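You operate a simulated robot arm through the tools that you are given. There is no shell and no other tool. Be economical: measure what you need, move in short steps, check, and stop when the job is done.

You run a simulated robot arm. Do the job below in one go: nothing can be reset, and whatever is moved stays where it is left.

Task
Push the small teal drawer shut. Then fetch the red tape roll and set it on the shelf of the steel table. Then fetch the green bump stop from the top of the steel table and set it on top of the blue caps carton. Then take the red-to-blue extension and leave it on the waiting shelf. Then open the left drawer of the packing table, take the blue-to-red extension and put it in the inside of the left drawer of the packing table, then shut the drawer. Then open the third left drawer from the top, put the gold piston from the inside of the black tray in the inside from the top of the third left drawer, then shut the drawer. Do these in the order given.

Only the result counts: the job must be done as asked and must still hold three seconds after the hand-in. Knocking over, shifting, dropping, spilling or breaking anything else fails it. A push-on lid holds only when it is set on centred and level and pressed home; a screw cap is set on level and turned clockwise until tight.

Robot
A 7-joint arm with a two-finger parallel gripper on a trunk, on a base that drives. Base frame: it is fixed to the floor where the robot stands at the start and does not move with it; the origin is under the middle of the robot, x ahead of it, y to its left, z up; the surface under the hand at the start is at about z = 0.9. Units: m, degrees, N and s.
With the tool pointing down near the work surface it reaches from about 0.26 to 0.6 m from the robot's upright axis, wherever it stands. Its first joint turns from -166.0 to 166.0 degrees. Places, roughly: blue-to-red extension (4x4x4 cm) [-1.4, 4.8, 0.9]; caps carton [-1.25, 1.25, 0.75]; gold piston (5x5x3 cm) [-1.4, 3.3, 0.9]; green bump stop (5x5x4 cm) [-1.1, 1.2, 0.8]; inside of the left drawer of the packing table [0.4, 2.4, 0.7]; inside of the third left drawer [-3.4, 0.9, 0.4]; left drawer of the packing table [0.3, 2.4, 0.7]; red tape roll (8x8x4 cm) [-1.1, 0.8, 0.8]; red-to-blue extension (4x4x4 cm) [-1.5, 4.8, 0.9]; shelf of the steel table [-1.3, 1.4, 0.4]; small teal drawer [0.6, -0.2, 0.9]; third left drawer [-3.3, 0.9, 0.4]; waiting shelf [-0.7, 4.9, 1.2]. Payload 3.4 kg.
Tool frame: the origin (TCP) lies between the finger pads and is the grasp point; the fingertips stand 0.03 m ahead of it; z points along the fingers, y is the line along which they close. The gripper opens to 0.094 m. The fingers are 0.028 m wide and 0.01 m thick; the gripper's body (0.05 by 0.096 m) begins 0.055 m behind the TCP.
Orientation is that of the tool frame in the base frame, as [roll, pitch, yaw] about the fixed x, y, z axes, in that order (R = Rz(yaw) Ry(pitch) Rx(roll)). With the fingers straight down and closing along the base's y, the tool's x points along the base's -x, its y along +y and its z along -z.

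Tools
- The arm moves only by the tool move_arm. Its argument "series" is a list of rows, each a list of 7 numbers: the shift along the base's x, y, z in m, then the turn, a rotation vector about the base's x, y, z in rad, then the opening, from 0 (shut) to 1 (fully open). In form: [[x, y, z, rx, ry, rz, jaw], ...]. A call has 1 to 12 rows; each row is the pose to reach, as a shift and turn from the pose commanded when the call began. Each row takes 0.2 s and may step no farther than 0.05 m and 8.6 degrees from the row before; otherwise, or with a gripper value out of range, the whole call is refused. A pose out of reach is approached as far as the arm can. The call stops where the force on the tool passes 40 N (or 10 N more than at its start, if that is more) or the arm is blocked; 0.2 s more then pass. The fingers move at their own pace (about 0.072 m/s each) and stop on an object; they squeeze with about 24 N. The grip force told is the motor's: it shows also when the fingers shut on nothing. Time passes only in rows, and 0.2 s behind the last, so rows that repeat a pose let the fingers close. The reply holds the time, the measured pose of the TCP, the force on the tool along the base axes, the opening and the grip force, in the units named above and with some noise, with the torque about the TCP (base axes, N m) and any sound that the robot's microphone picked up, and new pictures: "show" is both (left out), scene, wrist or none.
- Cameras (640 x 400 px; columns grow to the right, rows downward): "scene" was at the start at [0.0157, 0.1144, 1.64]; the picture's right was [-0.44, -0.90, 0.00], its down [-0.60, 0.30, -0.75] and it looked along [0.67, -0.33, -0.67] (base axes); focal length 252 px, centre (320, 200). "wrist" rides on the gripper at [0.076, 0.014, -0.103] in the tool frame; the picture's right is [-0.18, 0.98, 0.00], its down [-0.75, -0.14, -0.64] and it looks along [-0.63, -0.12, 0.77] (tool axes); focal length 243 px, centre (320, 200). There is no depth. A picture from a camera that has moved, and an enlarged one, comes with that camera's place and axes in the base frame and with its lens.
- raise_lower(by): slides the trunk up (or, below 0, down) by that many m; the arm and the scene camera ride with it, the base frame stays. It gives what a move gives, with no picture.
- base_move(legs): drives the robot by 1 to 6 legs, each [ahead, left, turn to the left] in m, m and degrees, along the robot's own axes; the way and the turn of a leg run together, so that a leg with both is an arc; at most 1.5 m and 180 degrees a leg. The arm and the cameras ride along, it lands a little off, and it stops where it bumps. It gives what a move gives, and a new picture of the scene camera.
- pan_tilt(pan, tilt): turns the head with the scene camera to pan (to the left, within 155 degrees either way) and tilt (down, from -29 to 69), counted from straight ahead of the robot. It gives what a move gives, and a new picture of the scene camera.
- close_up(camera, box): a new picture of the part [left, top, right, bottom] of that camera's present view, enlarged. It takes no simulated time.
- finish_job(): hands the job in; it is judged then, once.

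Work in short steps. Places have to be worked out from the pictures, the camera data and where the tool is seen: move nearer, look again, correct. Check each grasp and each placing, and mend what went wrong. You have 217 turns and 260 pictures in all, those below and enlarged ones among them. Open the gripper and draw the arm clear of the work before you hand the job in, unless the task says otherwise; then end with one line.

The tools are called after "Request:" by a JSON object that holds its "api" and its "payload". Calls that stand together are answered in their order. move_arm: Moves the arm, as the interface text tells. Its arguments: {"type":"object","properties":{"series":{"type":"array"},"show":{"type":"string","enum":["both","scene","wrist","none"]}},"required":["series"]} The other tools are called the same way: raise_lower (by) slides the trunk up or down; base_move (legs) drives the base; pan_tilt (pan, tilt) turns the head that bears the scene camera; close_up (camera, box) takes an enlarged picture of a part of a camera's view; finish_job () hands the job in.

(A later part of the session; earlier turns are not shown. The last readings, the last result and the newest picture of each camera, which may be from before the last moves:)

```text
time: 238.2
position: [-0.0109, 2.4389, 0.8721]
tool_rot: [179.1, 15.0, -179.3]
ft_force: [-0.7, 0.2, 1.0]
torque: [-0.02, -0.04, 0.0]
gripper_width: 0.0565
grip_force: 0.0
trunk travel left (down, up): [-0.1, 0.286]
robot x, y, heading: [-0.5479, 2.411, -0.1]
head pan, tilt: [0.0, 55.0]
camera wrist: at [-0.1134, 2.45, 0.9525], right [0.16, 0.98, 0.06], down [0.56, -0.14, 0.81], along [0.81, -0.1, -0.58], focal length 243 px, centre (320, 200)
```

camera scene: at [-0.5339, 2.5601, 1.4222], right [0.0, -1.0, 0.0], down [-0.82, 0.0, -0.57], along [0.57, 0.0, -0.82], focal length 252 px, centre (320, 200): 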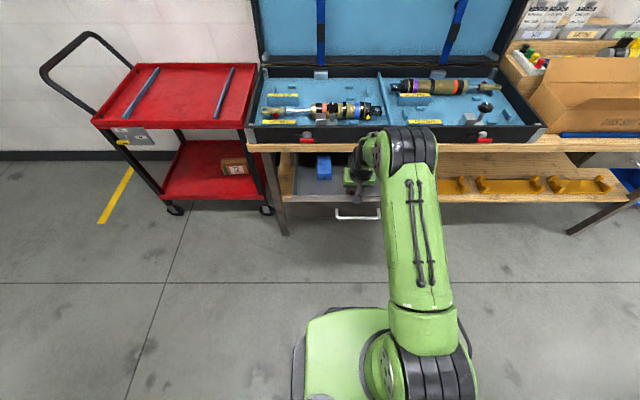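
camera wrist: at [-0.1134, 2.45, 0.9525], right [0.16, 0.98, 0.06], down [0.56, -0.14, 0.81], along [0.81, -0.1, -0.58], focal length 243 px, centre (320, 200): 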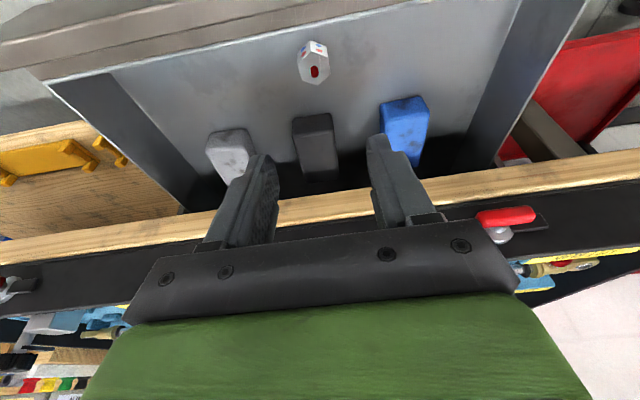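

The piece stands upright in the drawer. Now close it: back off slightly, close the fingers, tilt 45° and come down in front of the bar.

Request:
{"api": "base_move", "payload": {"legs": [[-0.07, 0, 0]]}}

Request:
{"api": "move_arm", "payload": {"series": [[-0.03, 0, 0.01, 0, -0.1, 0, 0.3], [-0.06, -0.003, 0.01, 0, -0.2, 0, 0], [-0.09, -0.006, 0.0, 0, -0.3, 0, 0], [-0.095, -0.006, -0.03, 0, -0.4, 0, 0], [-0.095, -0.006, -0.07, 0, -0.52, 0, 0], [-0.095, -0.006, -0.11, 0, -0.52, 0, 0], [-0.095, -0.006, -0.152, 0, -0.52, 0, 0]]}}

```text
time: 239.3
position: [-0.0683, 2.4386, 0.873]
tool_rot: [179.1, 15.2, -179.3]
ft_force: [0.6, 0.4, 0.5]
torque: [0.01, 0.01, 0.0]
gripper_width: 0.0565
grip_force: 0.1
trunk travel left (down, up): [-0.1, 0.286]
robot x, y, heading: [-0.6056, 2.4066, -0.2]
head pan, tilt: [0.0, 55.0]
stopped in leg 1: the robot was blocked; the commanded pose is now the measured one
camera scene: at [-0.5904, 2.5603, 1.4222], right [0.0, -1.0, 0.0], down [-0.82, 0.0, -0.57], along [0.57, 0.0, -0.82], focal length 252 px, centre (320, 200)
```

scene: 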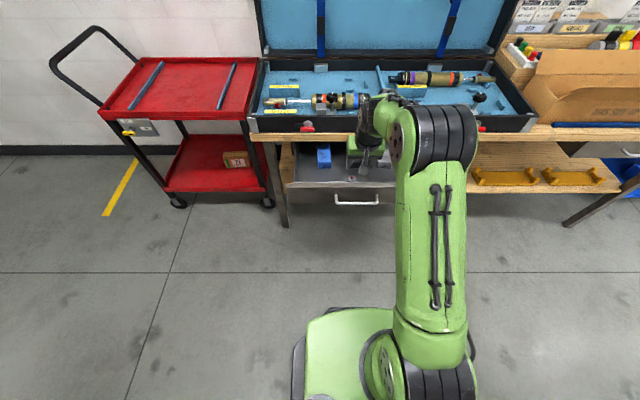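

```text
time: 240.9
position: [-0.1645, 2.4331, 0.7217]
tool_rot: [179.6, 45.1, -178.9]
ft_force: [-0.3, 0.0, 0.7]
torque: [-0.03, -0.03, 0.03]
gripper_width: 0.0002
grip_force: 23.4
trunk travel left (down, up): [-0.1, 0.286]
robot x, y, heading: [-0.6046, 2.4113, -0.1]
head pan, tilt: [0.0, 55.0]
camera scene: at [-0.5914, 2.5603, 1.4222], right [0.0, -1.0, 0.0], down [-0.82, 0.0, -0.57], along [0.57, 0.0, -0.82], focal length 252 px, centre (320, 200)
camera wrist: at [-0.2918, 2.4447, 0.7413], right [0.11, 0.99, 0.13], down [0.08, -0.14, 0.99], along [0.99, -0.09, -0.1], focal length 243 px, centre (320, 200)
```

scene: 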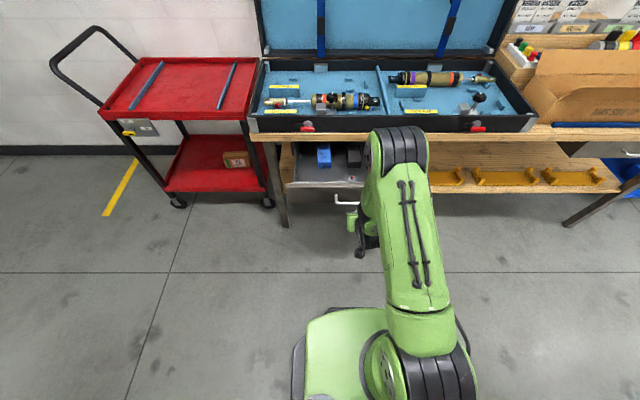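
wrist: 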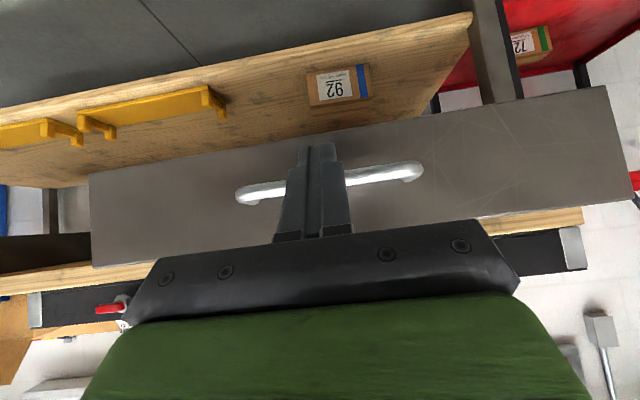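

Bar lies right ahead of the fingertips. Push with the base 0.17 m, then finish with the arm.

Request:
{"api": "base_move", "payload": {"legs": [[0.17, 0, 0]]}}

Request:
{"api": "move_arm", "payload": {"series": [[0.02, 0, 0, 0, 0, 0, 0], [0.04, 0, 0, 0, 0, 0, 0], [0.055, 0, 0, 0, 0, 0, 0], [0.065, 0, 0, 0, 0, 0, 0], [0.075, 0, 0, 0, 0, 0, 0], [0.083, 0, 0, 0, 0, 0, 0], [0.091, 0, 0, 0, 0, 0, 0], [0.099, 0, 0, 0, 0, 0, 0], [0.105, 0, 0, 0, 0, 0, 0]]}}

```text
time: 242.4
position: [0.0051, 2.4329, 0.723]
tool_rot: [179.7, 44.9, -179.0]
ft_force: [0.3, -0.9, -0.5]
torque: [-0.01, 0.02, 0.02]
gripper_width: 0.0
grip_force: 24.4
trunk travel left (down, up): [-0.1, 0.286]
robot x, y, heading: [-0.4342, 2.4106, -0.2]
head pan, tilt: [0.0, 55.0]
camera scene: at [-0.4212, 2.5599, 1.4222], right [0.0, -1.0, 0.0], down [-0.82, 0.0, -0.57], along [0.57, 0.0, -0.82], focal length 252 px, centre (320, 200)
```

scene: 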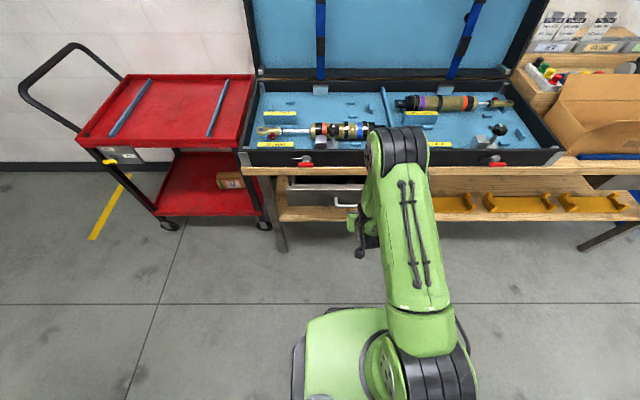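

```text
time: 243.9
position: [0.0865, 2.4334, 0.7175]
tool_rot: [179.7, 43.8, -178.9]
ft_force: [-9.4, 1.7, -1.3]
torque: [0.01, 0.6, -0.02]
gripper_width: 0.0
grip_force: 24.1
trunk travel left (down, up): [-0.1, 0.286]
robot x, y, heading: [-0.436, 2.4071, -0.1]
head pan, tilt: [0.0, 55.0]
stopped in row 7: the force on the tool passed its limit at 48 N (the readings are from after the stop); the commanded pose is now the measured one
camera scene: at [-0.4229, 2.5599, 1.4221], right [0.0, -1.0, 0.0], down [-0.82, 0.0, -0.57], along [0.57, 0.0, -0.82], focal length 252 px, centre (320, 200)
camera wrist: at [-0.0419, 2.4438, 0.7391], right [0.11, 0.99, 0.13], down [0.1, -0.14, 0.98], along [0.99, -0.1, -0.12], focal length 243 px, centre (320, 200)
```

scene: 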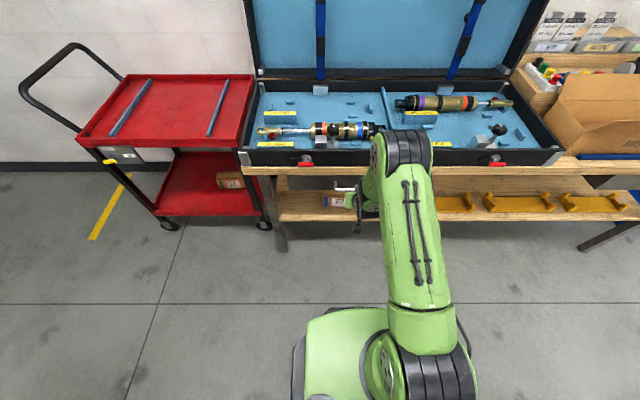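
wrist: 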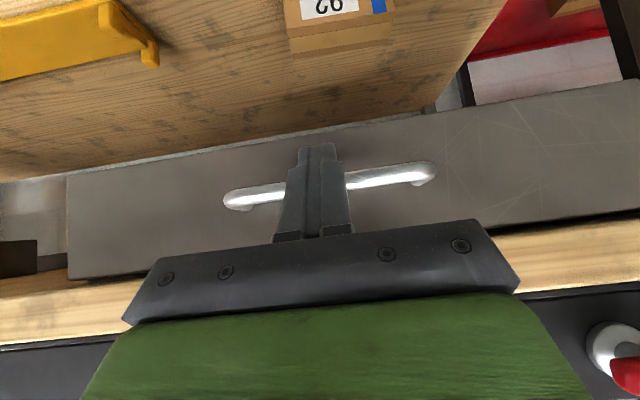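

Pushed home exactly at the original closed position. Withdraw, fold the arm and raise the trunk; then check.

Request:
{"api": "move_arm", "payload": {"series": [[-0.03, 0, 0, 0, 0, 0, 0], [-0.06, 0, 0.02, 0, 0.08, 0, 0], [-0.09, 0, 0.06, 0, 0.18, 0, 0], [-0.12, 0, 0.1, 0, 0.3, 0, 0], [-0.15, 0, 0.14, 0, 0.42, 0, 0], [-0.17, 0, 0.18, 0, 0.54, 0, 0], [-0.18, 0, 0.22, 0, 0.66, 0, 0], [-0.18, 0, 0.26, 0, 0.77, 0, 0], [-0.18, 0, 0.3, 0, 0.77, 0, 0]], "show": "wrist"}}

Request:
{"api": "raise_lower", "payload": {"by": 0.2}}

Request:
{"api": "close_up", "payload": {"camera": "scene", "box": [250, 140, 450, 260]}}

```text
time: 245.9
position: [-0.0928, 2.4321, 1.0201]
tool_rot: [179.0, 0.0, -179.3]
ft_force: [-0.1, 0.3, 0.1]
torque: [0.01, -0.01, 0.0]
gripper_width: 0.0
grip_force: 24.2
trunk travel left (down, up): [-0.1, 0.286]
robot x, y, heading: [-0.4362, 2.409, -0.2]
head pan, tilt: [0.0, 55.0]
camera wrist: at [-0.1707, 2.4434, 1.1233], right [0.17, 0.99, 0.02], down [0.76, -0.14, 0.64], along [0.63, -0.1, -0.77], focal length 243 px, centre (320, 200)
```

wrist: 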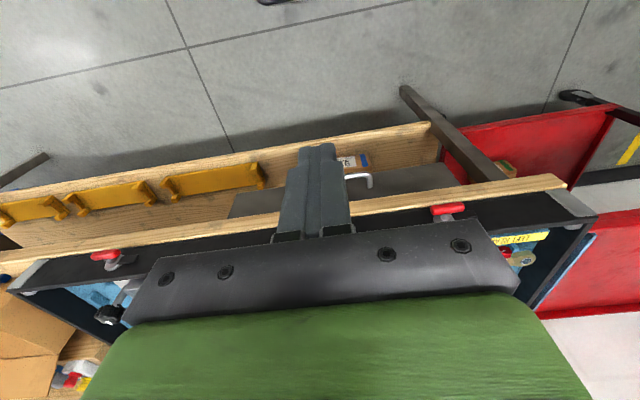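

```text
time: 248.1
position: [-0.0926, 2.4323, 1.2199]
tool_rot: [178.9, -0.1, -179.2]
ft_force: [-1.0, 0.4, -0.5]
torque: [0.0, -0.02, -0.01]
gripper_width: 0.0001
grip_force: 24.3
trunk travel left (down, up): [-0.3, 0.086]
robot x, y, heading: [-0.4391, 2.4073, -0.3]
head pan, tilt: [0.0, 55.0]
```

```text
3.20 times, centred on (350, 200) of scene
camera zoom: at [-0.423, 2.5599, 1.6221], right [0.0, -1.0, 0.0], down [-0.82, 0.0, -0.57], along [0.57, 0.0, -0.82], focal length 805 px, centre (224, 200)
```

zoom: 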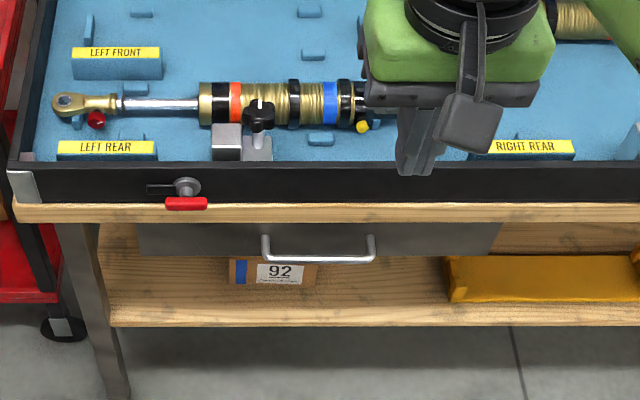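

Drawer shut. Now go around the south end of the steel table to the west cabinets: first slide down the corridor to y≈0.1 and turn to face −x.

Request:
{"api": "base_move", "payload": {"legs": [[0, -1.2, 0], [0, -1.1, 0], [0, 0, 180]]}}

Request:
{"api": "pan_tilt", "payload": {"pan": 0, "tilt": 25}}

```text
time: 266.8
position: [-0.7794, 0.0716, 1.2201]
tool_rot: [178.9, 0.0, 2.8]
ft_force: [0.7, 0.4, 0.6]
torque: [0.02, -0.03, 0.01]
gripper_width: 0.0
grip_force: 24.6
trunk travel left (down, up): [-0.3, 0.086]
robot x, y, heading: [-0.4373, 0.106, -177.9]
head pan, tilt: [0.0, 55.0]
camera scene: at [-0.4444, -0.0448, 1.6219], right [-0.03, 1.0, 0.0], down [0.82, 0.03, -0.57], along [-0.57, -0.02, -0.82], focal length 252 px, centre (320, 200)
```

scene: 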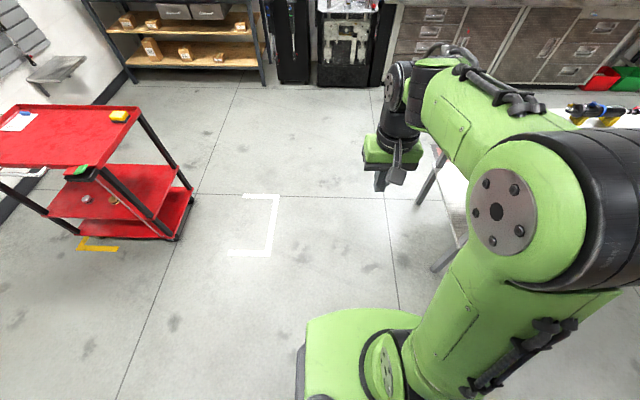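

```text
time: 267.8
position: [-0.7806, 0.0701, 1.2195]
tool_rot: [178.8, 0.0, 2.8]
ft_force: [0.2, 0.0, 0.3]
torque: [-0.03, 0.01, -0.03]
gripper_width: 0.0
grip_force: 24.2
trunk travel left (down, up): [-0.3, 0.086]
robot x, y, heading: [-0.4385, 0.1071, -178.1]
head pan, tilt: [0.0, 25.0]
camera scene: at [-0.4644, -0.0454, 1.6658], right [-0.03, 1.0, 0.0], down [0.42, 0.01, -0.91], along [-0.91, -0.03, -0.42], focal length 252 px, centre (320, 200)
```

scene: 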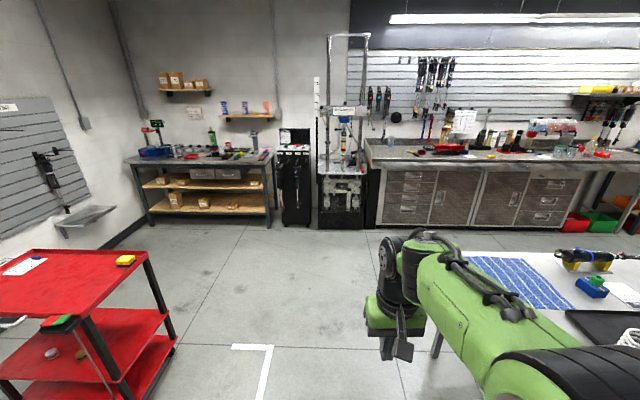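

The cabinet's left drawer stack is at y≈0.6–1.2, front at x≈−3.2. Drive west 1.85 m, then slide right to y≈0.9.

Request:
{"api": "base_move", "payload": {"legs": [[0, 0, -2.1], [1.0, 0, 0], [0.95, 0, 0], [0, -0.8, 0]]}}

Request:
{"api": "pan_tilt", "payload": {"pan": 0, "tilt": 50}}

```text
time: 281.8
position: [-2.727, 0.88, 1.2203]
tool_rot: [178.9, 0.0, 0.0]
ft_force: [-0.3, 0.3, -1.1]
torque: [0.0, 0.01, 0.0]
gripper_width: 0.0001
grip_force: 24.5
trunk travel left (down, up): [-0.3, 0.086]
robot x, y, heading: [-2.3793, 0.9038, 179.1]
head pan, tilt: [0.0, 25.0]
camera scene: at [-2.4175, 0.7486, 1.666], right [0.02, 1.0, 0.0], down [0.42, -0.01, -0.91], along [-0.91, 0.01, -0.42], focal length 252 px, centre (320, 200)
```

scene: 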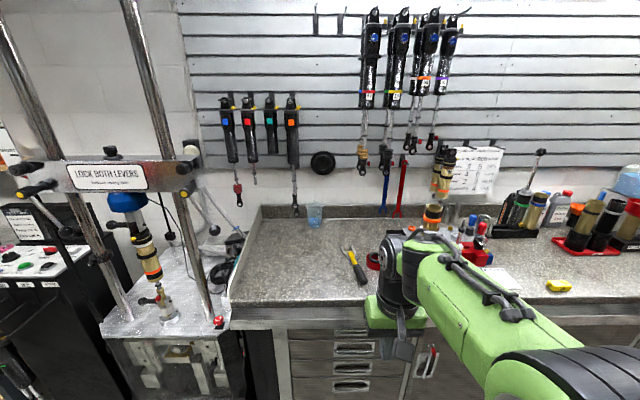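

```text
time: 282.7
position: [-2.7273, 0.88, 1.2195]
tool_rot: [178.9, 0.0, -0.1]
ft_force: [0.2, 0.1, 1.0]
torque: [0.01, 0.0, -0.05]
gripper_width: 0.0001
grip_force: 23.7
trunk travel left (down, up): [-0.3, 0.086]
robot x, y, heading: [-2.3836, 0.8981, 179.0]
head pan, tilt: [0.0, 50.0]
camera scene: at [-2.4024, 0.7478, 1.6285], right [0.02, 1.0, 0.0], down [0.77, -0.01, -0.64], along [-0.64, 0.01, -0.77], focal length 252 px, centre (320, 200)
```

scene: 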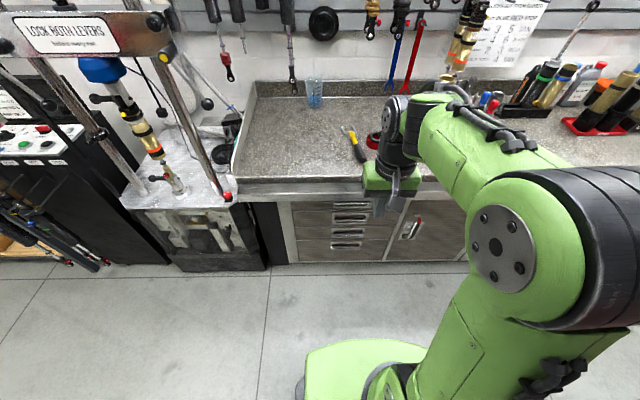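

Lower the trunk to see the drawer fronts better, and zoom.

Request:
{"api": "raise_lower", "payload": {"by": -0.3}}

Request:
{"api": "pan_tilt", "payload": {"pan": 0, "tilt": 40}}

Request:
{"api": "close_up", "payload": {"camera": "scene", "box": [250, 150, 430, 290]}}

Request:
{"api": "close_up", "payload": {"camera": "wrist", "box": [0, 0, 640, 400]}}

```text
time: 285.7
position: [-2.7269, 0.8803, 0.9198]
tool_rot: [179.0, -0.1, 0.0]
ft_force: [0.0, 0.3, 0.5]
torque: [0.01, 0.0, 0.01]
gripper_width: 0.0
grip_force: 24.1
trunk travel left (down, up): [0.0, 0.386]
robot x, y, heading: [-2.3839, 0.8997, 178.7]
head pan, tilt: [0.0, 50.0]
```

```text
time: 286.4
position: [-2.7269, 0.8792, 0.9202]
tool_rot: [178.8, -0.1, -0.1]
ft_force: [1.4, 0.0, -0.2]
torque: [0.0, 0.0, 0.0]
gripper_width: 0.0002
grip_force: 24.1
trunk travel left (down, up): [0.0, 0.386]
robot x, y, heading: [-2.3861, 0.8989, 179.1]
head pan, tilt: [0.0, 40.0]
camera scene: at [-2.4103, 0.748, 1.3436], right [0.02, 1.0, 0.0], down [0.64, -0.01, -0.77], along [-0.77, 0.01, -0.64], focal length 252 px, centre (320, 200)
```

scene: 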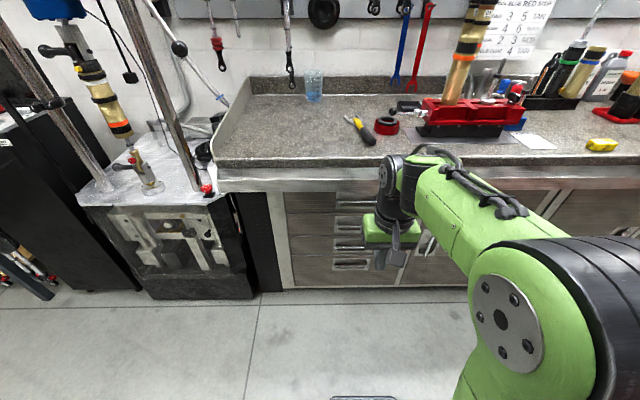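

```text
2.86 times, centred on (340, 220) of scene
camera zoom: at [-2.4103, 0.748, 1.3436], right [0.02, 1.0, 0.0], down [0.64, -0.01, -0.77], along [-0.77, 0.01, -0.64], focal length 718 px, centre (263, 143)
```

zoom: 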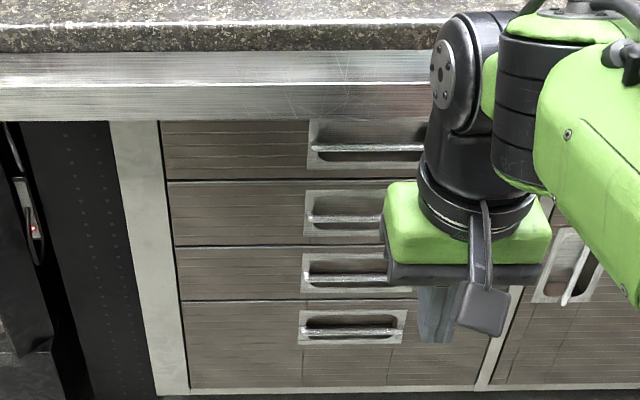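

```text
1.00 times, centred on (320, 200) of wrist (not enlarged: the box is as wide or as high as the picture)
camera zoom: at [-2.6517, 0.8668, 1.0233], right [-0.18, -0.98, 0.02], down [-0.75, 0.15, 0.64], along [-0.63, 0.1, -0.77], focal length 243 px, centre (320, 200)
```

zoom: 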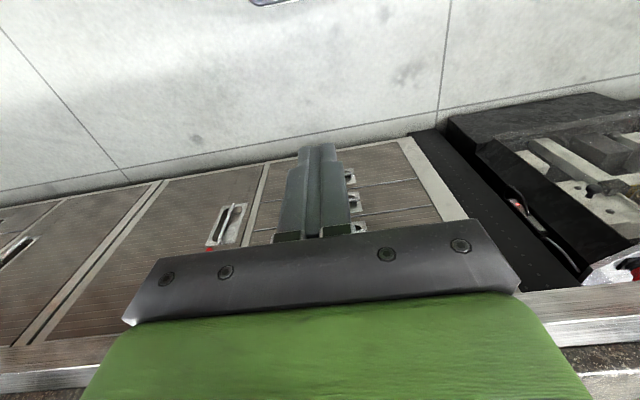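

Third drawer's bar should be near (−3.2, 0.897, 0.39). Turn the wrist 90°, then tilt forward 60° and lower, as with the previous drawer.

Request:
{"api": "move_arm", "payload": {"series": [[-0.01, 0, 0, 0, 0, 0.131, 0.2], [-0.02, 0, -0.01, 0, 0, 0.262, 0.45], [-0.03, 0, -0.02, 0, 0, 0.393, 0.45], [-0.04, 0, -0.03, 0, 0, 0.524, 0.45], [-0.05, 0, -0.04, 0, 0, 0.654, 0.45], [-0.06, 0, -0.05, 0, 0, 0.785, 0.45], [-0.07, 0, -0.06, 0, 0, 0.916, 0.45], [-0.08, 0, -0.07, 0, 0, 1.047, 0.45], [-0.09, 0, -0.07, 0, 0, 1.178, 0.45], [-0.1, 0, -0.07, 0, 0, 1.309, 0.45], [-0.1, 0, -0.07, 0, 0, 1.44, 0.45], [-0.1, 0, -0.07, 0, 0, 1.571, 0.45]], "show": "none"}}

Request:
{"api": "move_arm", "payload": {"series": [[-0.01, 0, -0.035, 0, 0.117, 0, 0.45], [-0.02, 0, -0.07, 0, 0.233, 0, 0.45], [-0.03, 0, -0.11, 0, 0.35, 0, 0.45], [-0.03, 0, -0.15, 0, 0.467, 0, 0.45], [-0.03, 0, -0.19, 0, 0.583, 0, 0.45], [-0.03, 0, -0.23, 0, 0.7, 0, 0.45], [-0.03, 0, -0.27, 0, 0.817, 0, 0.45], [-0.03, 0, -0.31, 0, 0.933, 0, 0.45], [-0.03, 0, -0.35, 0, 1.05, 0, 0.45]]}}

```text
time: 289.0
position: [-2.8268, 0.8799, 0.8505]
tool_rot: [178.9, 0.0, 90.1]
ft_force: [-0.7, -0.3, 0.1]
torque: [0.0, 0.04, 0.0]
gripper_width: 0.0424
grip_force: 0.1
trunk travel left (down, up): [0.0, 0.386]
robot x, y, heading: [-2.3805, 0.9016, 179.1]
head pan, tilt: [0.0, 40.0]
```

```text
time: 291.0
position: [-2.8575, 0.8801, 0.5011]
tool_rot: [-120.9, 0.2, 90.0]
ft_force: [-0.8, -0.4, -0.3]
torque: [-0.02, 0.01, 0.02]
gripper_width: 0.0424
grip_force: 0.0
trunk travel left (down, up): [0.0, 0.386]
robot x, y, heading: [-2.3829, 0.8993, 178.9]
head pan, tilt: [0.0, 40.0]
camera scene: at [-2.4104, 0.7482, 1.3436], right [0.02, 1.0, 0.0], down [0.64, -0.01, -0.77], along [-0.77, 0.01, -0.64], focal length 252 px, centre (320, 200)
camera wrist: at [-2.7625, 0.9561, 0.5402], right [0.5, -0.19, -0.84], down [0.48, -0.75, 0.45], along [-0.72, -0.63, -0.29], focal length 243 px, centre (320, 200)
```

scene: 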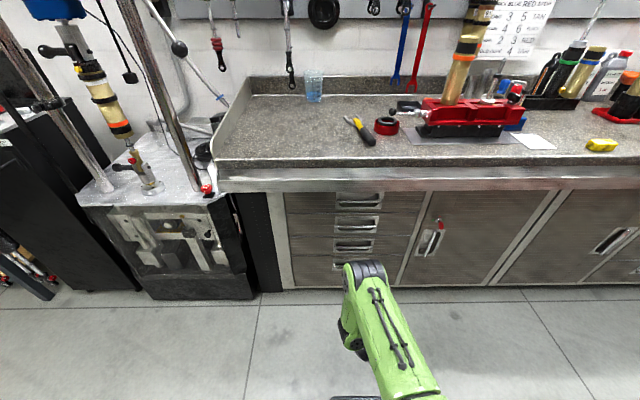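
wrist: 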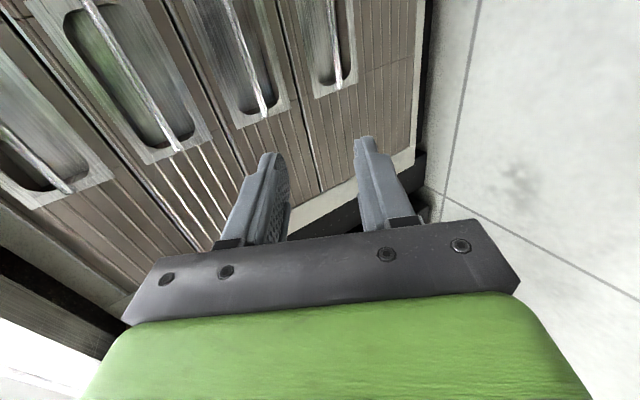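

Bars across recessed cups are visible. Zoom in both views for the third drawer's bar.

Request:
{"api": "close_up", "payload": {"camera": "scene", "box": [320, 180, 400, 280]}}

Request:
{"api": "close_up", "payload": {"camera": "wrist", "box": [60, 0, 360, 200]}}

```text
4.00 times, centred on (360, 230) of scene
camera zoom: at [-2.4104, 0.7482, 1.3436], right [0.02, 1.0, 0.0], down [0.64, -0.01, -0.77], along [-0.77, 0.01, -0.64], focal length 1006 px, centre (160, 80)
```

zoom: 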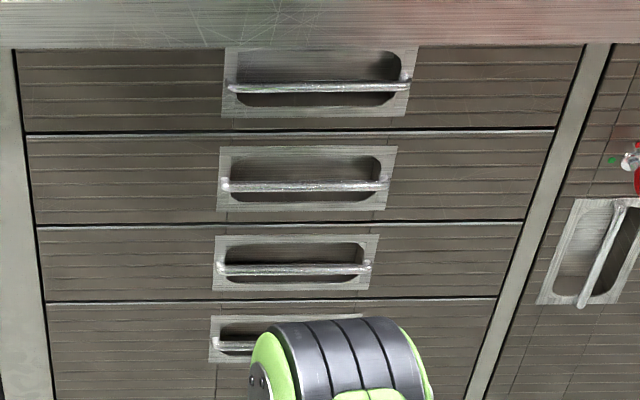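

```text
2.00 times, centred on (210, 100) of wrist
camera zoom: at [-2.7625, 0.9561, 0.5402], right [0.5, -0.19, -0.84], down [0.48, -0.75, 0.45], along [-0.72, -0.63, -0.29], focal length 485 px, centre (540, 400)
```

zoom: 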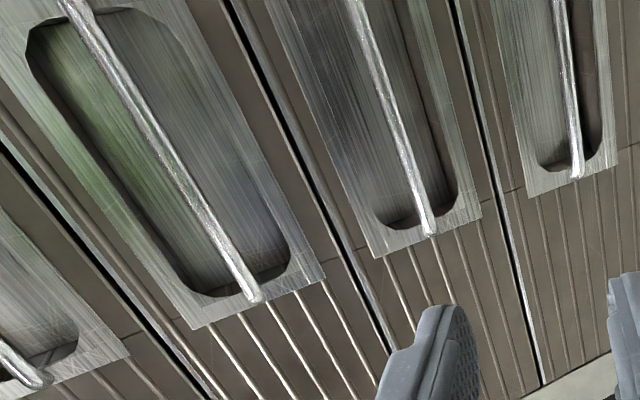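

Bar 3 triangulated: x≈−3.16, y 0.825–1.001, z≈0.437. Drive 0.13 m closer and pre-position on the approach axis.

Request:
{"api": "base_move", "payload": {"legs": [[0.13, 0, 1]]}}

Request:
{"api": "move_arm", "payload": {"series": [[-0.03, 0.01, 0, 0, 0, 0, 0.42], [-0.06, 0.025, -0.01, 0, 0, 0, 0.42], [-0.09, 0.033, -0.02, 0, 0, 0, 0.42]]}}

```text
time: 292.3
position: [-2.9881, 0.8746, 0.4988]
tool_rot: [-121.0, 0.0, 91.0]
ft_force: [0.1, 0.1, 0.5]
torque: [0.01, 0.0, -0.04]
gripper_width: 0.0422
grip_force: 0.2
trunk travel left (down, up): [0.0, 0.386]
robot x, y, heading: [-2.515, 0.8984, -180.1]
head pan, tilt: [0.0, 40.0]
camera scene: at [-2.5398, 0.7484, 1.3436], right [0.0, 1.0, 0.0], down [0.64, 0.0, -0.77], along [-0.77, 0.0, -0.64], focal length 252 px, centre (320, 200)
```

scene: 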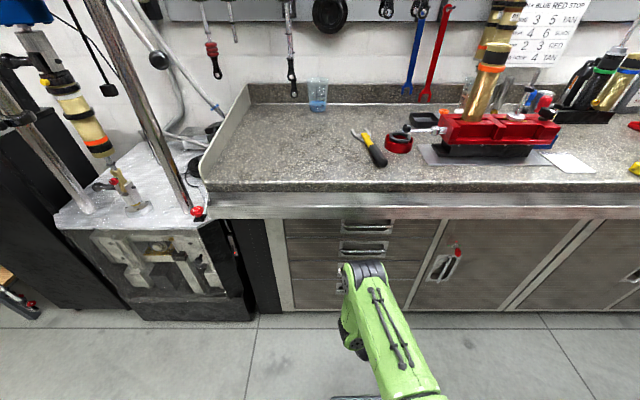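

```text
time: 293.1
position: [-3.0787, 0.9071, 0.4791]
tool_rot: [-121.0, 0.0, 91.0]
ft_force: [-0.4, 0.0, 0.2]
torque: [0.03, 0.04, 0.01]
gripper_width: 0.0392
grip_force: 0.0
trunk travel left (down, up): [0.0, 0.386]
robot x, y, heading: [-2.518, 0.9024, -180.2]
head pan, tilt: [0.0, 40.0]
camera scene: at [-2.5395, 0.7485, 1.3436], right [0.0, 1.0, 0.0], down [0.64, 0.0, -0.77], along [-0.77, 0.0, -0.64], focal length 252 px, centre (320, 200)
camera wrist: at [-2.9851, 0.9843, 0.5201], right [0.51, -0.18, -0.84], down [0.49, -0.74, 0.45], along [-0.71, -0.64, -0.29], focal length 243 px, centre (320, 200)
```

scene: 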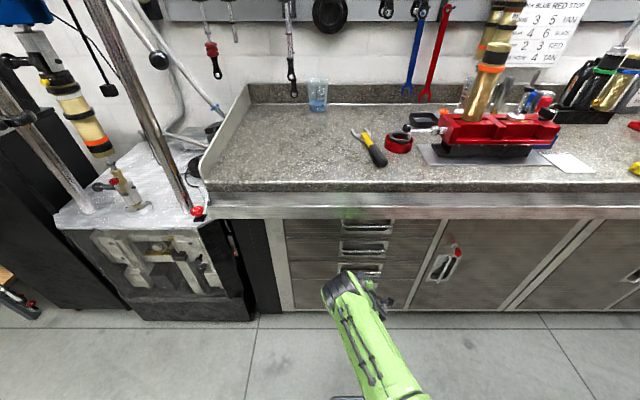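
wrist: 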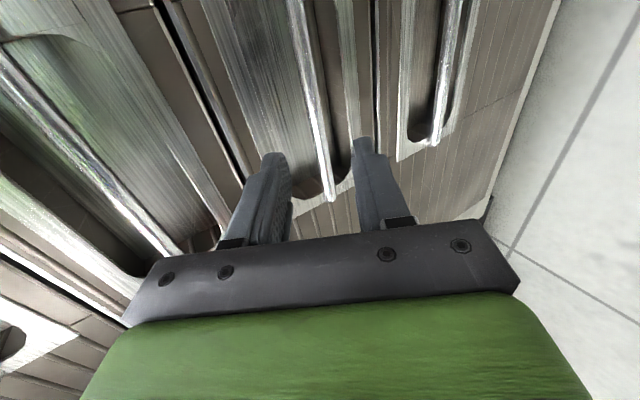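

Refined: bar x≈−3.155, z≈0.4405, centred between the fingers. Advance along the tool axis and grip.

Request:
{"api": "move_arm", "payload": {"series": [[-0.02, 0.002, -0.01, 0, 0, 0, 0.42], [-0.04, 0.004, -0.02, 0, 0, 0, 0.42], [-0.055, 0.005, -0.028, 0, 0, 0, 0.42], [-0.062, 0.005, -0.031, 0, 0, 0, 0.42], [-0.062, 0.005, -0.031, 0, 0, 0, 0.2], [-0.062, 0.005, -0.031, 0, 0, 0, 0], [-0.062, 0.005, -0.031, 0, 0, 0, 0]], "show": "wrist"}}

```text
time: 294.7
position: [-3.1378, 0.9122, 0.4464]
tool_rot: [-121.4, 0.1, 90.9]
ft_force: [7.7, -1.3, -13.3]
torque: [-0.68, -0.19, -0.32]
gripper_width: 0.0116
grip_force: 44.4
trunk travel left (down, up): [0.0, 0.386]
robot x, y, heading: [-2.5152, 0.9005, -180.0]
head pan, tilt: [0.0, 40.0]
camera wrist: at [-3.0453, 0.9892, 0.4872], right [0.51, -0.18, -0.84], down [0.49, -0.75, 0.46], along [-0.71, -0.64, -0.3], focal length 243 px, centre (320, 200)
```

wrist: 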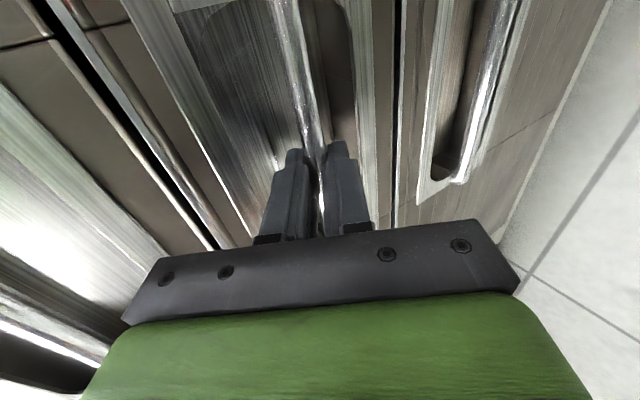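

Gripped. Pull the drawer by driving back 0.28 m.

Request:
{"api": "base_move", "payload": {"legs": [[-0.28, 0, 0]]}}

Request:
{"api": "close_up", "payload": {"camera": "scene", "box": [240, 160, 460, 330]}}

```text
time: 296.7
position: [-2.8615, 0.911, 0.4452]
tool_rot: [-121.3, 0.1, 91.0]
ft_force: [-1.0, -1.6, -27.3]
torque: [-0.6, -0.24, -0.76]
gripper_width: 0.0118
grip_force: 45.2
trunk travel left (down, up): [0.0, 0.386]
robot x, y, heading: [-2.2357, 0.9016, -180.0]
head pan, tilt: [0.0, 40.0]
camera scene: at [-2.2646, 0.7488, 1.3435], right [0.0, 1.0, 0.0], down [0.65, 0.0, -0.76], along [-0.76, 0.0, -0.65], focal length 252 px, centre (320, 200)
```

scene: 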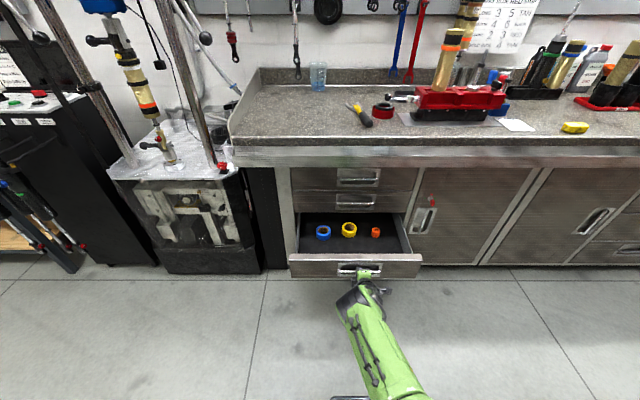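

```text
2.35 times, centred on (350, 245) of scene
camera zoom: at [-2.2646, 0.7488, 1.3435], right [0.0, 1.0, 0.0], down [0.65, 0.0, -0.76], along [-0.76, 0.0, -0.65], focal length 592 px, centre (249, 94)
```

zoom: 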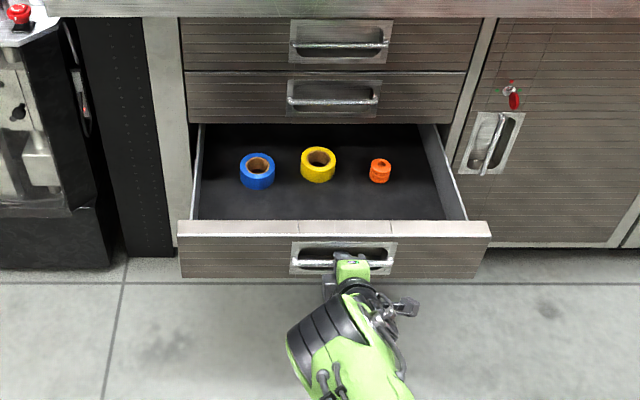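

The third drawer is open (two closed above). Release, back off along the axis, rise and un-tilt.

Request:
{"api": "move_arm", "payload": {"series": [[0, 0, 0, 0, 0, 0, 0.3], [0, 0, 0, 0, 0, 0, 0.45], [0.017, 0, 0.01, 0, 0, 0, 0.45], [0.035, 0, 0.02, 0, 0, 0, 0.45], [0.06, 0, 0.05, 0, -0.1, 0, 0.45], [0.08, 0, 0.09, 0, -0.22, 0, 0.45], [0.1, 0, 0.13, 0, -0.34, 0, 0.45], [0.12, 0, 0.17, 0, -0.46, 0, 0.45], [0.14, 0, 0.21, 0, -0.58, 0, 0.45], [0.16, 0, 0.25, 0, -0.7, 0, 0.45], [0.18, 0, 0.29, 0, -0.82, 0, 0.45], [0.2, 0, 0.33, 0, -0.94, 0, 0.45]], "show": "none"}}

Request:
{"api": "move_arm", "payload": {"series": [[0.01, 0, 0.03, 0, -0.09, 0, 0.45], [0.02, 0, 0.06, 0, -0.09, -0.131, 0.7], [0.03, 0, 0.09, 0, -0.09, -0.262, 1], [0.04, 0, 0.12, 0, -0.09, -0.393, 1], [0.05, 0, 0.15, 0, -0.09, -0.524, 1], [0.06, 0, 0.15, 0, -0.09, -0.654, 1], [0.06, 0, 0.15, 0, -0.09, -0.785, 1], [0.06, 0, 0.15, 0, -0.09, -0.916, 1], [0.06, 0, 0.15, 0, -0.09, -1.047, 1], [0.06, 0, 0.15, 0, -0.09, -1.178, 1], [0.06, 0, 0.15, 0, -0.09, -1.309, 1], [0.06, 0, 0.15, 0, -0.09, -1.44, 1]], "show": "none"}}

Request:
{"api": "raise_lower", "payload": {"by": 0.3}}

Request:
{"api": "pan_tilt", "payload": {"pan": -110, "tilt": 25}}

```text
time: 299.3
position: [-2.6611, 0.9114, 0.777]
tool_rot: [-175.0, 0.7, 90.5]
ft_force: [-0.2, -0.2, 0.0]
torque: [0.0, -0.05, -0.01]
gripper_width: 0.0423
grip_force: 0.1
trunk travel left (down, up): [0.0, 0.386]
robot x, y, heading: [-2.2366, 0.9021, -180.0]
head pan, tilt: [0.0, 40.0]
```

```text
time: 301.9
position: [-2.601, 0.9112, 0.9278]
tool_rot: [-178.5, -2.4, 7.9]
ft_force: [-0.9, -0.7, 0.4]
torque: [0.01, 0.0, 0.01]
gripper_width: 0.0942
grip_force: 0.1
trunk travel left (down, up): [0.0, 0.386]
robot x, y, heading: [-2.2377, 0.9046, -179.7]
head pan, tilt: [0.0, 40.0]
```

```text
time: 304.9
position: [-2.6014, 0.9124, 1.2259]
tool_rot: [-178.6, -2.3, 8.1]
ft_force: [0.7, 0.8, 0.2]
torque: [-0.03, 0.01, 0.0]
gripper_width: 0.0941
grip_force: 0.1
trunk travel left (down, up): [-0.3, 0.086]
robot x, y, heading: [-2.2379, 0.8957, -179.7]
head pan, tilt: [0.0, 40.0]
```

```text
time: 306.8
position: [-2.6009, 0.9116, 1.228]
tool_rot: [-178.6, -2.3, 8.0]
ft_force: [0.5, 0.5, 0.1]
torque: [0.0, -0.01, 0.02]
gripper_width: 0.0939
grip_force: 0.1
trunk travel left (down, up): [-0.3, 0.086]
robot x, y, heading: [-2.2399, 0.8999, -180.1]
head pan, tilt: [-110.0, 25.0]
camera scene: at [-2.1448, 0.8355, 1.6659], right [0.94, -0.34, 0.0], down [-0.14, -0.4, -0.91], along [0.31, 0.85, -0.42], focal length 252 px, centre (320, 200)
```

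scene: 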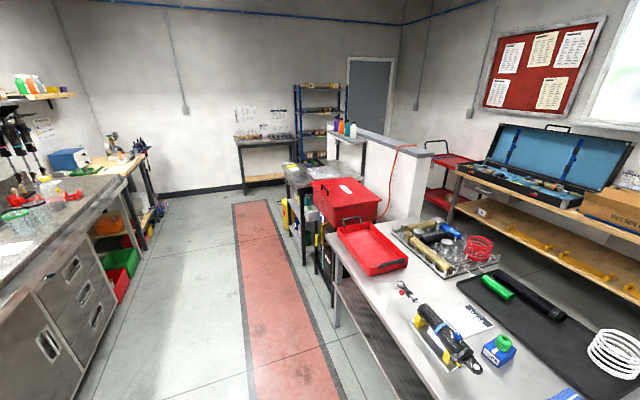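

Path north along the red floor strip is clear. Turn to face +x and slide to y≈3.3, staying at x≈−2.24.

Request:
{"api": "base_move", "payload": {"legs": [[0, 0, 180], [0, 1.2, 0], [0, 1.2, 0]]}}

Request:
{"api": "pan_tilt", "payload": {"pan": 0, "tilt": 35}}

```text
time: 325.9
position: [-1.8897, 3.2849, 1.2271]
tool_rot: [-178.5, -2.3, -172.1]
ft_force: [0.1, 0.7, -0.6]
torque: [-0.04, 0.02, 0.01]
gripper_width: 0.094
grip_force: 0.1
trunk travel left (down, up): [-0.3, 0.086]
robot x, y, heading: [-2.255, 3.2988, -0.5]
head pan, tilt: [-110.0, 25.0]
camera scene: at [-2.3439, 3.3619, 1.6659], right [-0.94, 0.34, 0.0], down [0.15, 0.4, -0.91], along [-0.31, -0.85, -0.42], focal length 252 px, centre (320, 200)
```

scene: 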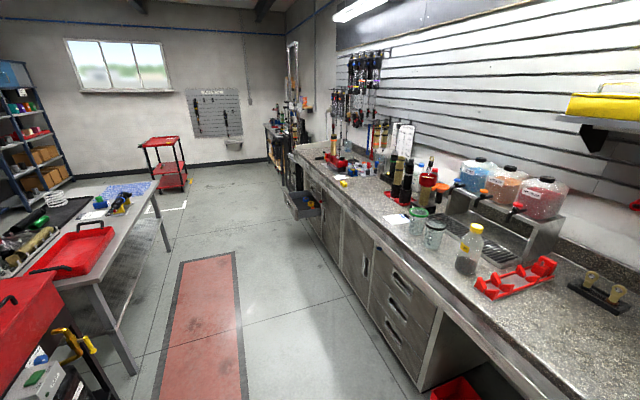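

```text
time: 327.8
position: [-1.8889, 3.2836, 1.2266]
tool_rot: [-178.5, -2.3, -172.3]
ft_force: [-0.4, -0.6, 0.2]
torque: [-0.02, 0.01, -0.02]
gripper_width: 0.094
grip_force: 0.1
trunk travel left (down, up): [-0.3, 0.086]
robot x, y, heading: [-2.2529, 3.2941, -0.1]
head pan, tilt: [0.0, 35.0]
camera scene: at [-2.2241, 3.4477, 1.6502], right [0.0, -1.0, 0.0], down [-0.57, 0.0, -0.82], along [0.82, 0.0, -0.57], focal length 252 px, centre (320, 200)
```

scene: 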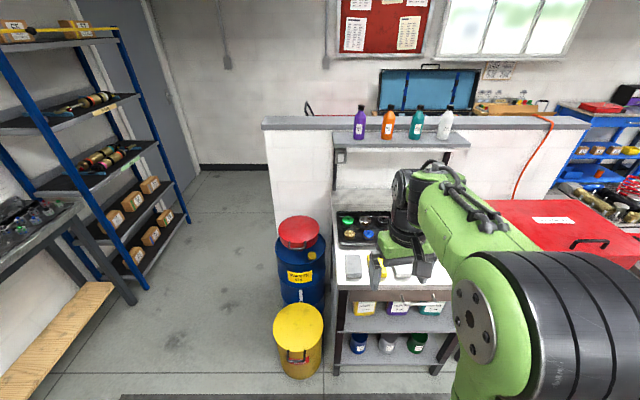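

The black tray is on the small table under a bottle shelf, near (−1.35, 3.24). Zoom in.

Request:
{"api": "close_up", "payload": {"camera": "scene", "box": [325, 195, 415, 295]}}

Request:
{"api": "close_up", "payload": {"camera": "wrist", "box": [0, 0, 640, 400]}}

```text
4.00 times, centred on (370, 245) of scene
camera zoom: at [-2.2241, 3.4477, 1.6502], right [0.0, -1.0, 0.0], down [-0.57, 0.0, -0.82], along [0.82, 0.0, -0.57], focal length 1006 px, centre (120, 20)
```

zoom: 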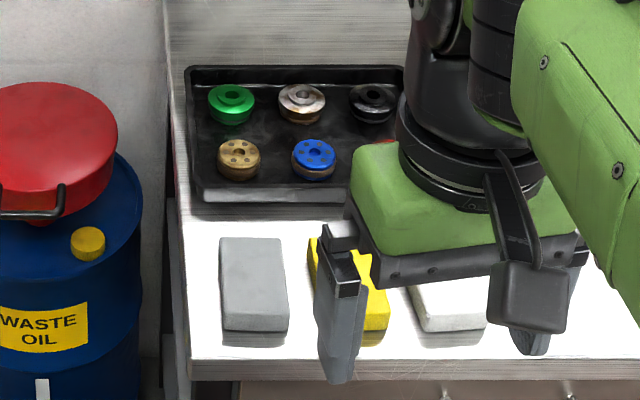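

```text
1.00 times, centred on (320, 200) of wrist (not enlarged: the box is as wide or as high as the picture)
camera zoom: at [-1.9636, 3.2902, 1.3322], right [0.05, 1.0, -0.03], down [0.79, -0.02, 0.61], along [0.61, -0.05, -0.79], focal length 243 px, centre (320, 200)
```

zoom: 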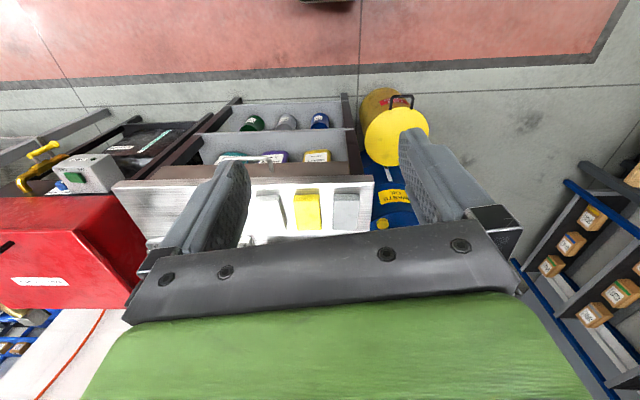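

The gold piston is the tan disc at about (−1.408, 3.318). Drive 0.3 m closer, then move above it with a 15° tilt, gripper opened 0.062.

Request:
{"api": "base_move", "payload": {"legs": [[0.3, 0, 0]]}}

Request:
{"api": "move_arm", "payload": {"series": [[0.03, 0.005, -0.02, 0.004, -0.04, -0.02, 0.66], [0.06, 0.01, -0.05, 0.008, -0.08, -0.04, 0.66], [0.09, 0.015, -0.08, 0.012, -0.12, -0.06, 0.66], [0.12, 0.02, -0.11, 0.016, -0.16, -0.08, 0.66], [0.14, 0.025, -0.15, 0.02, -0.2, -0.1, 0.66], [0.16, 0.03, -0.19, 0.024, -0.25, -0.12, 0.66], [0.175, 0.034, -0.225, 0.026, -0.302, -0.138, 0.66]]}}

```text
time: 329.8
position: [-1.5879, 3.2821, 1.2259]
tool_rot: [-178.6, -2.2, -172.4]
ft_force: [0.7, -0.3, -0.2]
torque: [0.01, -0.01, 0.0]
gripper_width: 0.0942
grip_force: 0.0
trunk travel left (down, up): [-0.3, 0.086]
robot x, y, heading: [-1.951, 3.2955, -0.3]
head pan, tilt: [0.0, 35.0]
camera scene: at [-1.9219, 3.4463, 1.6501], right [-0.01, -1.0, 0.0], down [-0.57, 0.0, -0.82], along [0.82, -0.01, -0.57], focal length 252 px, centre (320, 200)
```

scene: 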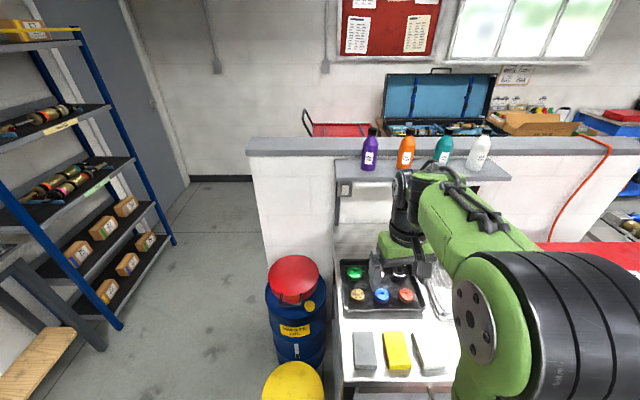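

```text
time: 331.4
position: [-1.4121, 3.3153, 1.0012]
tool_rot: [-179.0, 15.1, 179.6]
ft_force: [-0.2, -0.6, 0.0]
torque: [-0.01, 0.0, 0.0]
gripper_width: 0.0619
grip_force: 0.0
trunk travel left (down, up): [-0.3, 0.086]
robot x, y, heading: [-1.9552, 3.2916, -0.3]
head pan, tilt: [0.0, 35.0]
camera scene: at [-1.922, 3.4466, 1.6501], right [-0.01, -1.0, 0.0], down [-0.57, 0.0, -0.82], along [0.82, -0.01, -0.57], focal length 252 px, centre (320, 200)
camera wrist: at [-1.5133, 3.3321, 1.0807], right [0.19, 0.98, 0.03], down [0.56, -0.13, 0.82], along [0.81, -0.14, -0.57], focal length 243 px, centre (320, 200)
```

scene: 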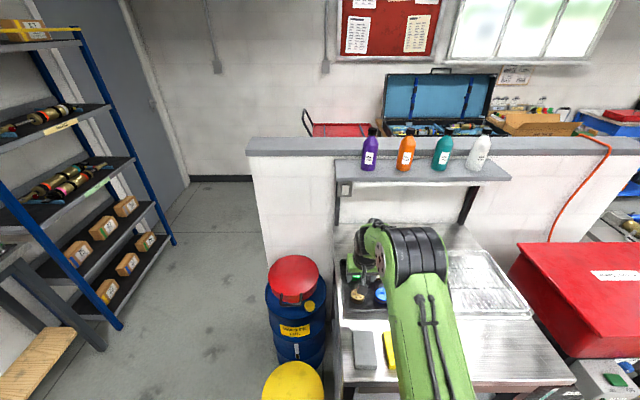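
wrist: 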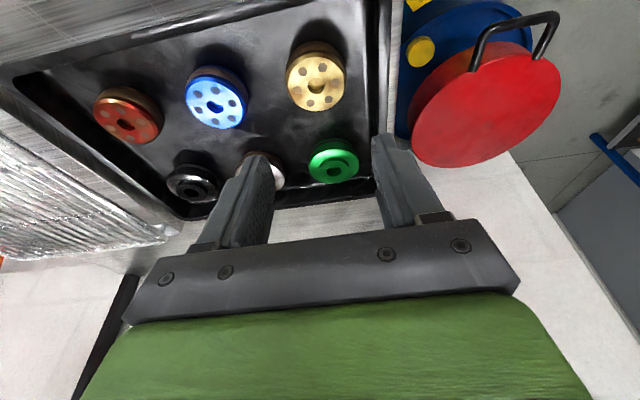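

Piston's top estimated at (−1.405, 3.313, 0.889). Lower to z≈0.935 and re-check.

Request:
{"api": "move_arm", "payload": {"series": [[0.001, -0.002, -0.03, 0, 0, 0, 0.66], [0.002, -0.002, -0.065, 0, 0, 0, 0.66]], "show": "wrist"}}

```text
time: 332.0
position: [-1.4128, 3.3145, 0.936]
tool_rot: [-179.0, 15.1, 179.5]
ft_force: [0.7, -0.4, -0.3]
torque: [0.03, 0.01, 0.0]
gripper_width: 0.0622
grip_force: 0.1
trunk travel left (down, up): [-0.3, 0.086]
robot x, y, heading: [-1.9549, 3.2922, -0.5]
head pan, tilt: [0.0, 35.0]
camera wrist: at [-1.5127, 3.3302, 1.016], right [0.19, 0.98, 0.03], down [0.56, -0.13, 0.82], along [0.81, -0.14, -0.57], focal length 243 px, centre (320, 200)
```

wrist: 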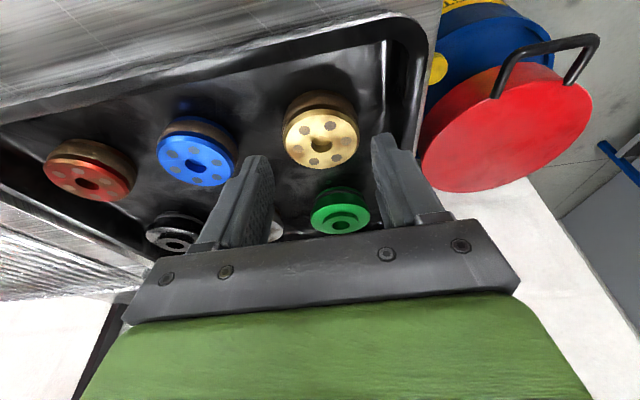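

Confirmed: top at (−1.405, 3.3135, 0.890). Descend to z≈0.899 and close.

Request:
{"api": "move_arm", "payload": {"series": [[0.001, -0.001, -0.018, 0, 0, 0, 0.66], [0.001, -0.001, -0.03, 0, 0, 0, 0.66], [0.001, -0.001, -0.037, 0, 0, 0, 0.66], [0.001, -0.001, -0.037, 0, 0, 0, 0.4], [0.001, -0.001, -0.037, 0, 0, 0, 0], [0.001, -0.001, -0.037, 0, 0, 0, 0]], "show": "wrist"}}

```text
time: 332.6
position: [-1.413, 3.313, 0.9167]
tool_rot: [-179.2, 15.9, 179.6]
ft_force: [-21.0, -2.3, 31.3]
torque: [0.91, 0.85, 0.6]
gripper_width: 0.0602
grip_force: 0.1
trunk travel left (down, up): [-0.3, 0.086]
robot x, y, heading: [-1.9551, 3.292, -0.3]
head pan, tilt: [0.0, 35.0]
stopped in row 3: the force on the tool passed its limit at 47 N (the readings are from after the stop); the commanded pose is now the measured one
camera wrist: at [-1.5142, 3.3289, 0.9947], right [0.19, 0.98, 0.04], down [0.55, -0.14, 0.83], along [0.82, -0.13, -0.56], focal length 243 px, centre (320, 200)
```

wrist: 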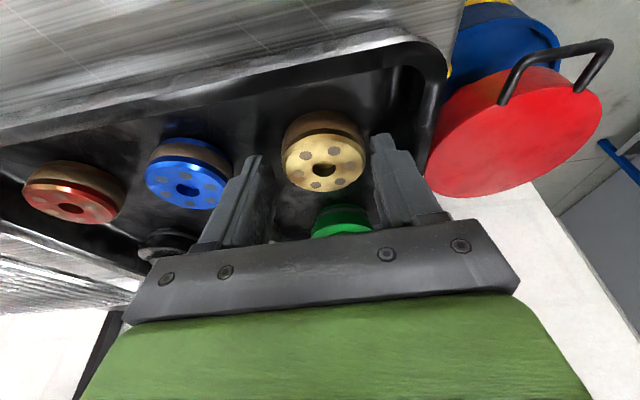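

The +y finger touched something before full depth. Inspect closely.

Request:
{"api": "close_up", "payload": {"camera": "wrist", "box": [220, 60, 460, 240]}}

Request:
{"api": "close_up", "payload": {"camera": "scene", "box": [325, 220, 405, 310]}}

```text
2.22 times, centred on (340, 150) of wrist
camera zoom: at [-1.5142, 3.3289, 0.9947], right [0.19, 0.98, 0.04], down [0.55, -0.14, 0.83], along [0.82, -0.13, -0.56], focal length 539 px, centre (276, 311)
```

zoom: 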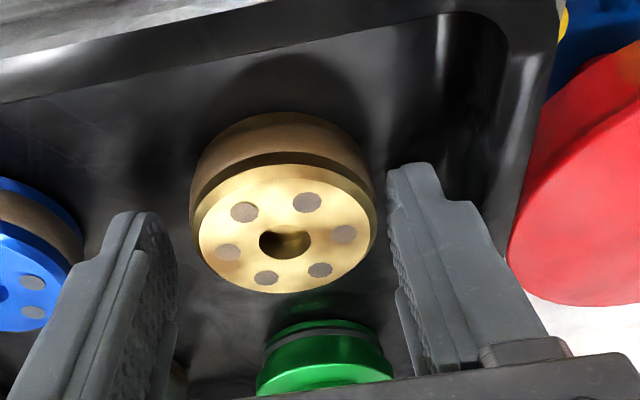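

```text
4.44 times, centred on (365, 265) of scene
camera zoom: at [-1.9312, 3.4456, 1.6507], right [-0.01, -1.0, 0.0], down [-0.57, 0.0, -0.82], along [0.82, 0.0, -0.57], focal length 1118 px, centre (120, -89)
```

zoom: 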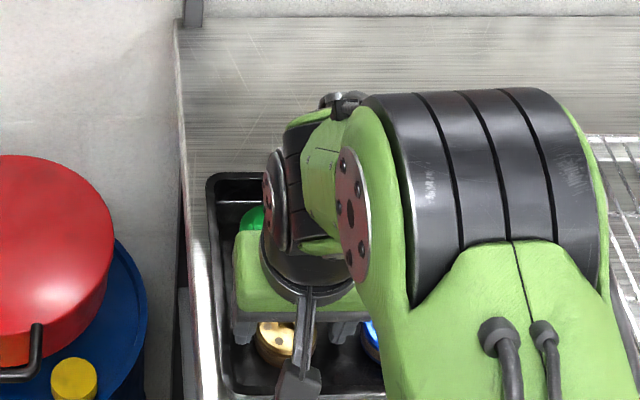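

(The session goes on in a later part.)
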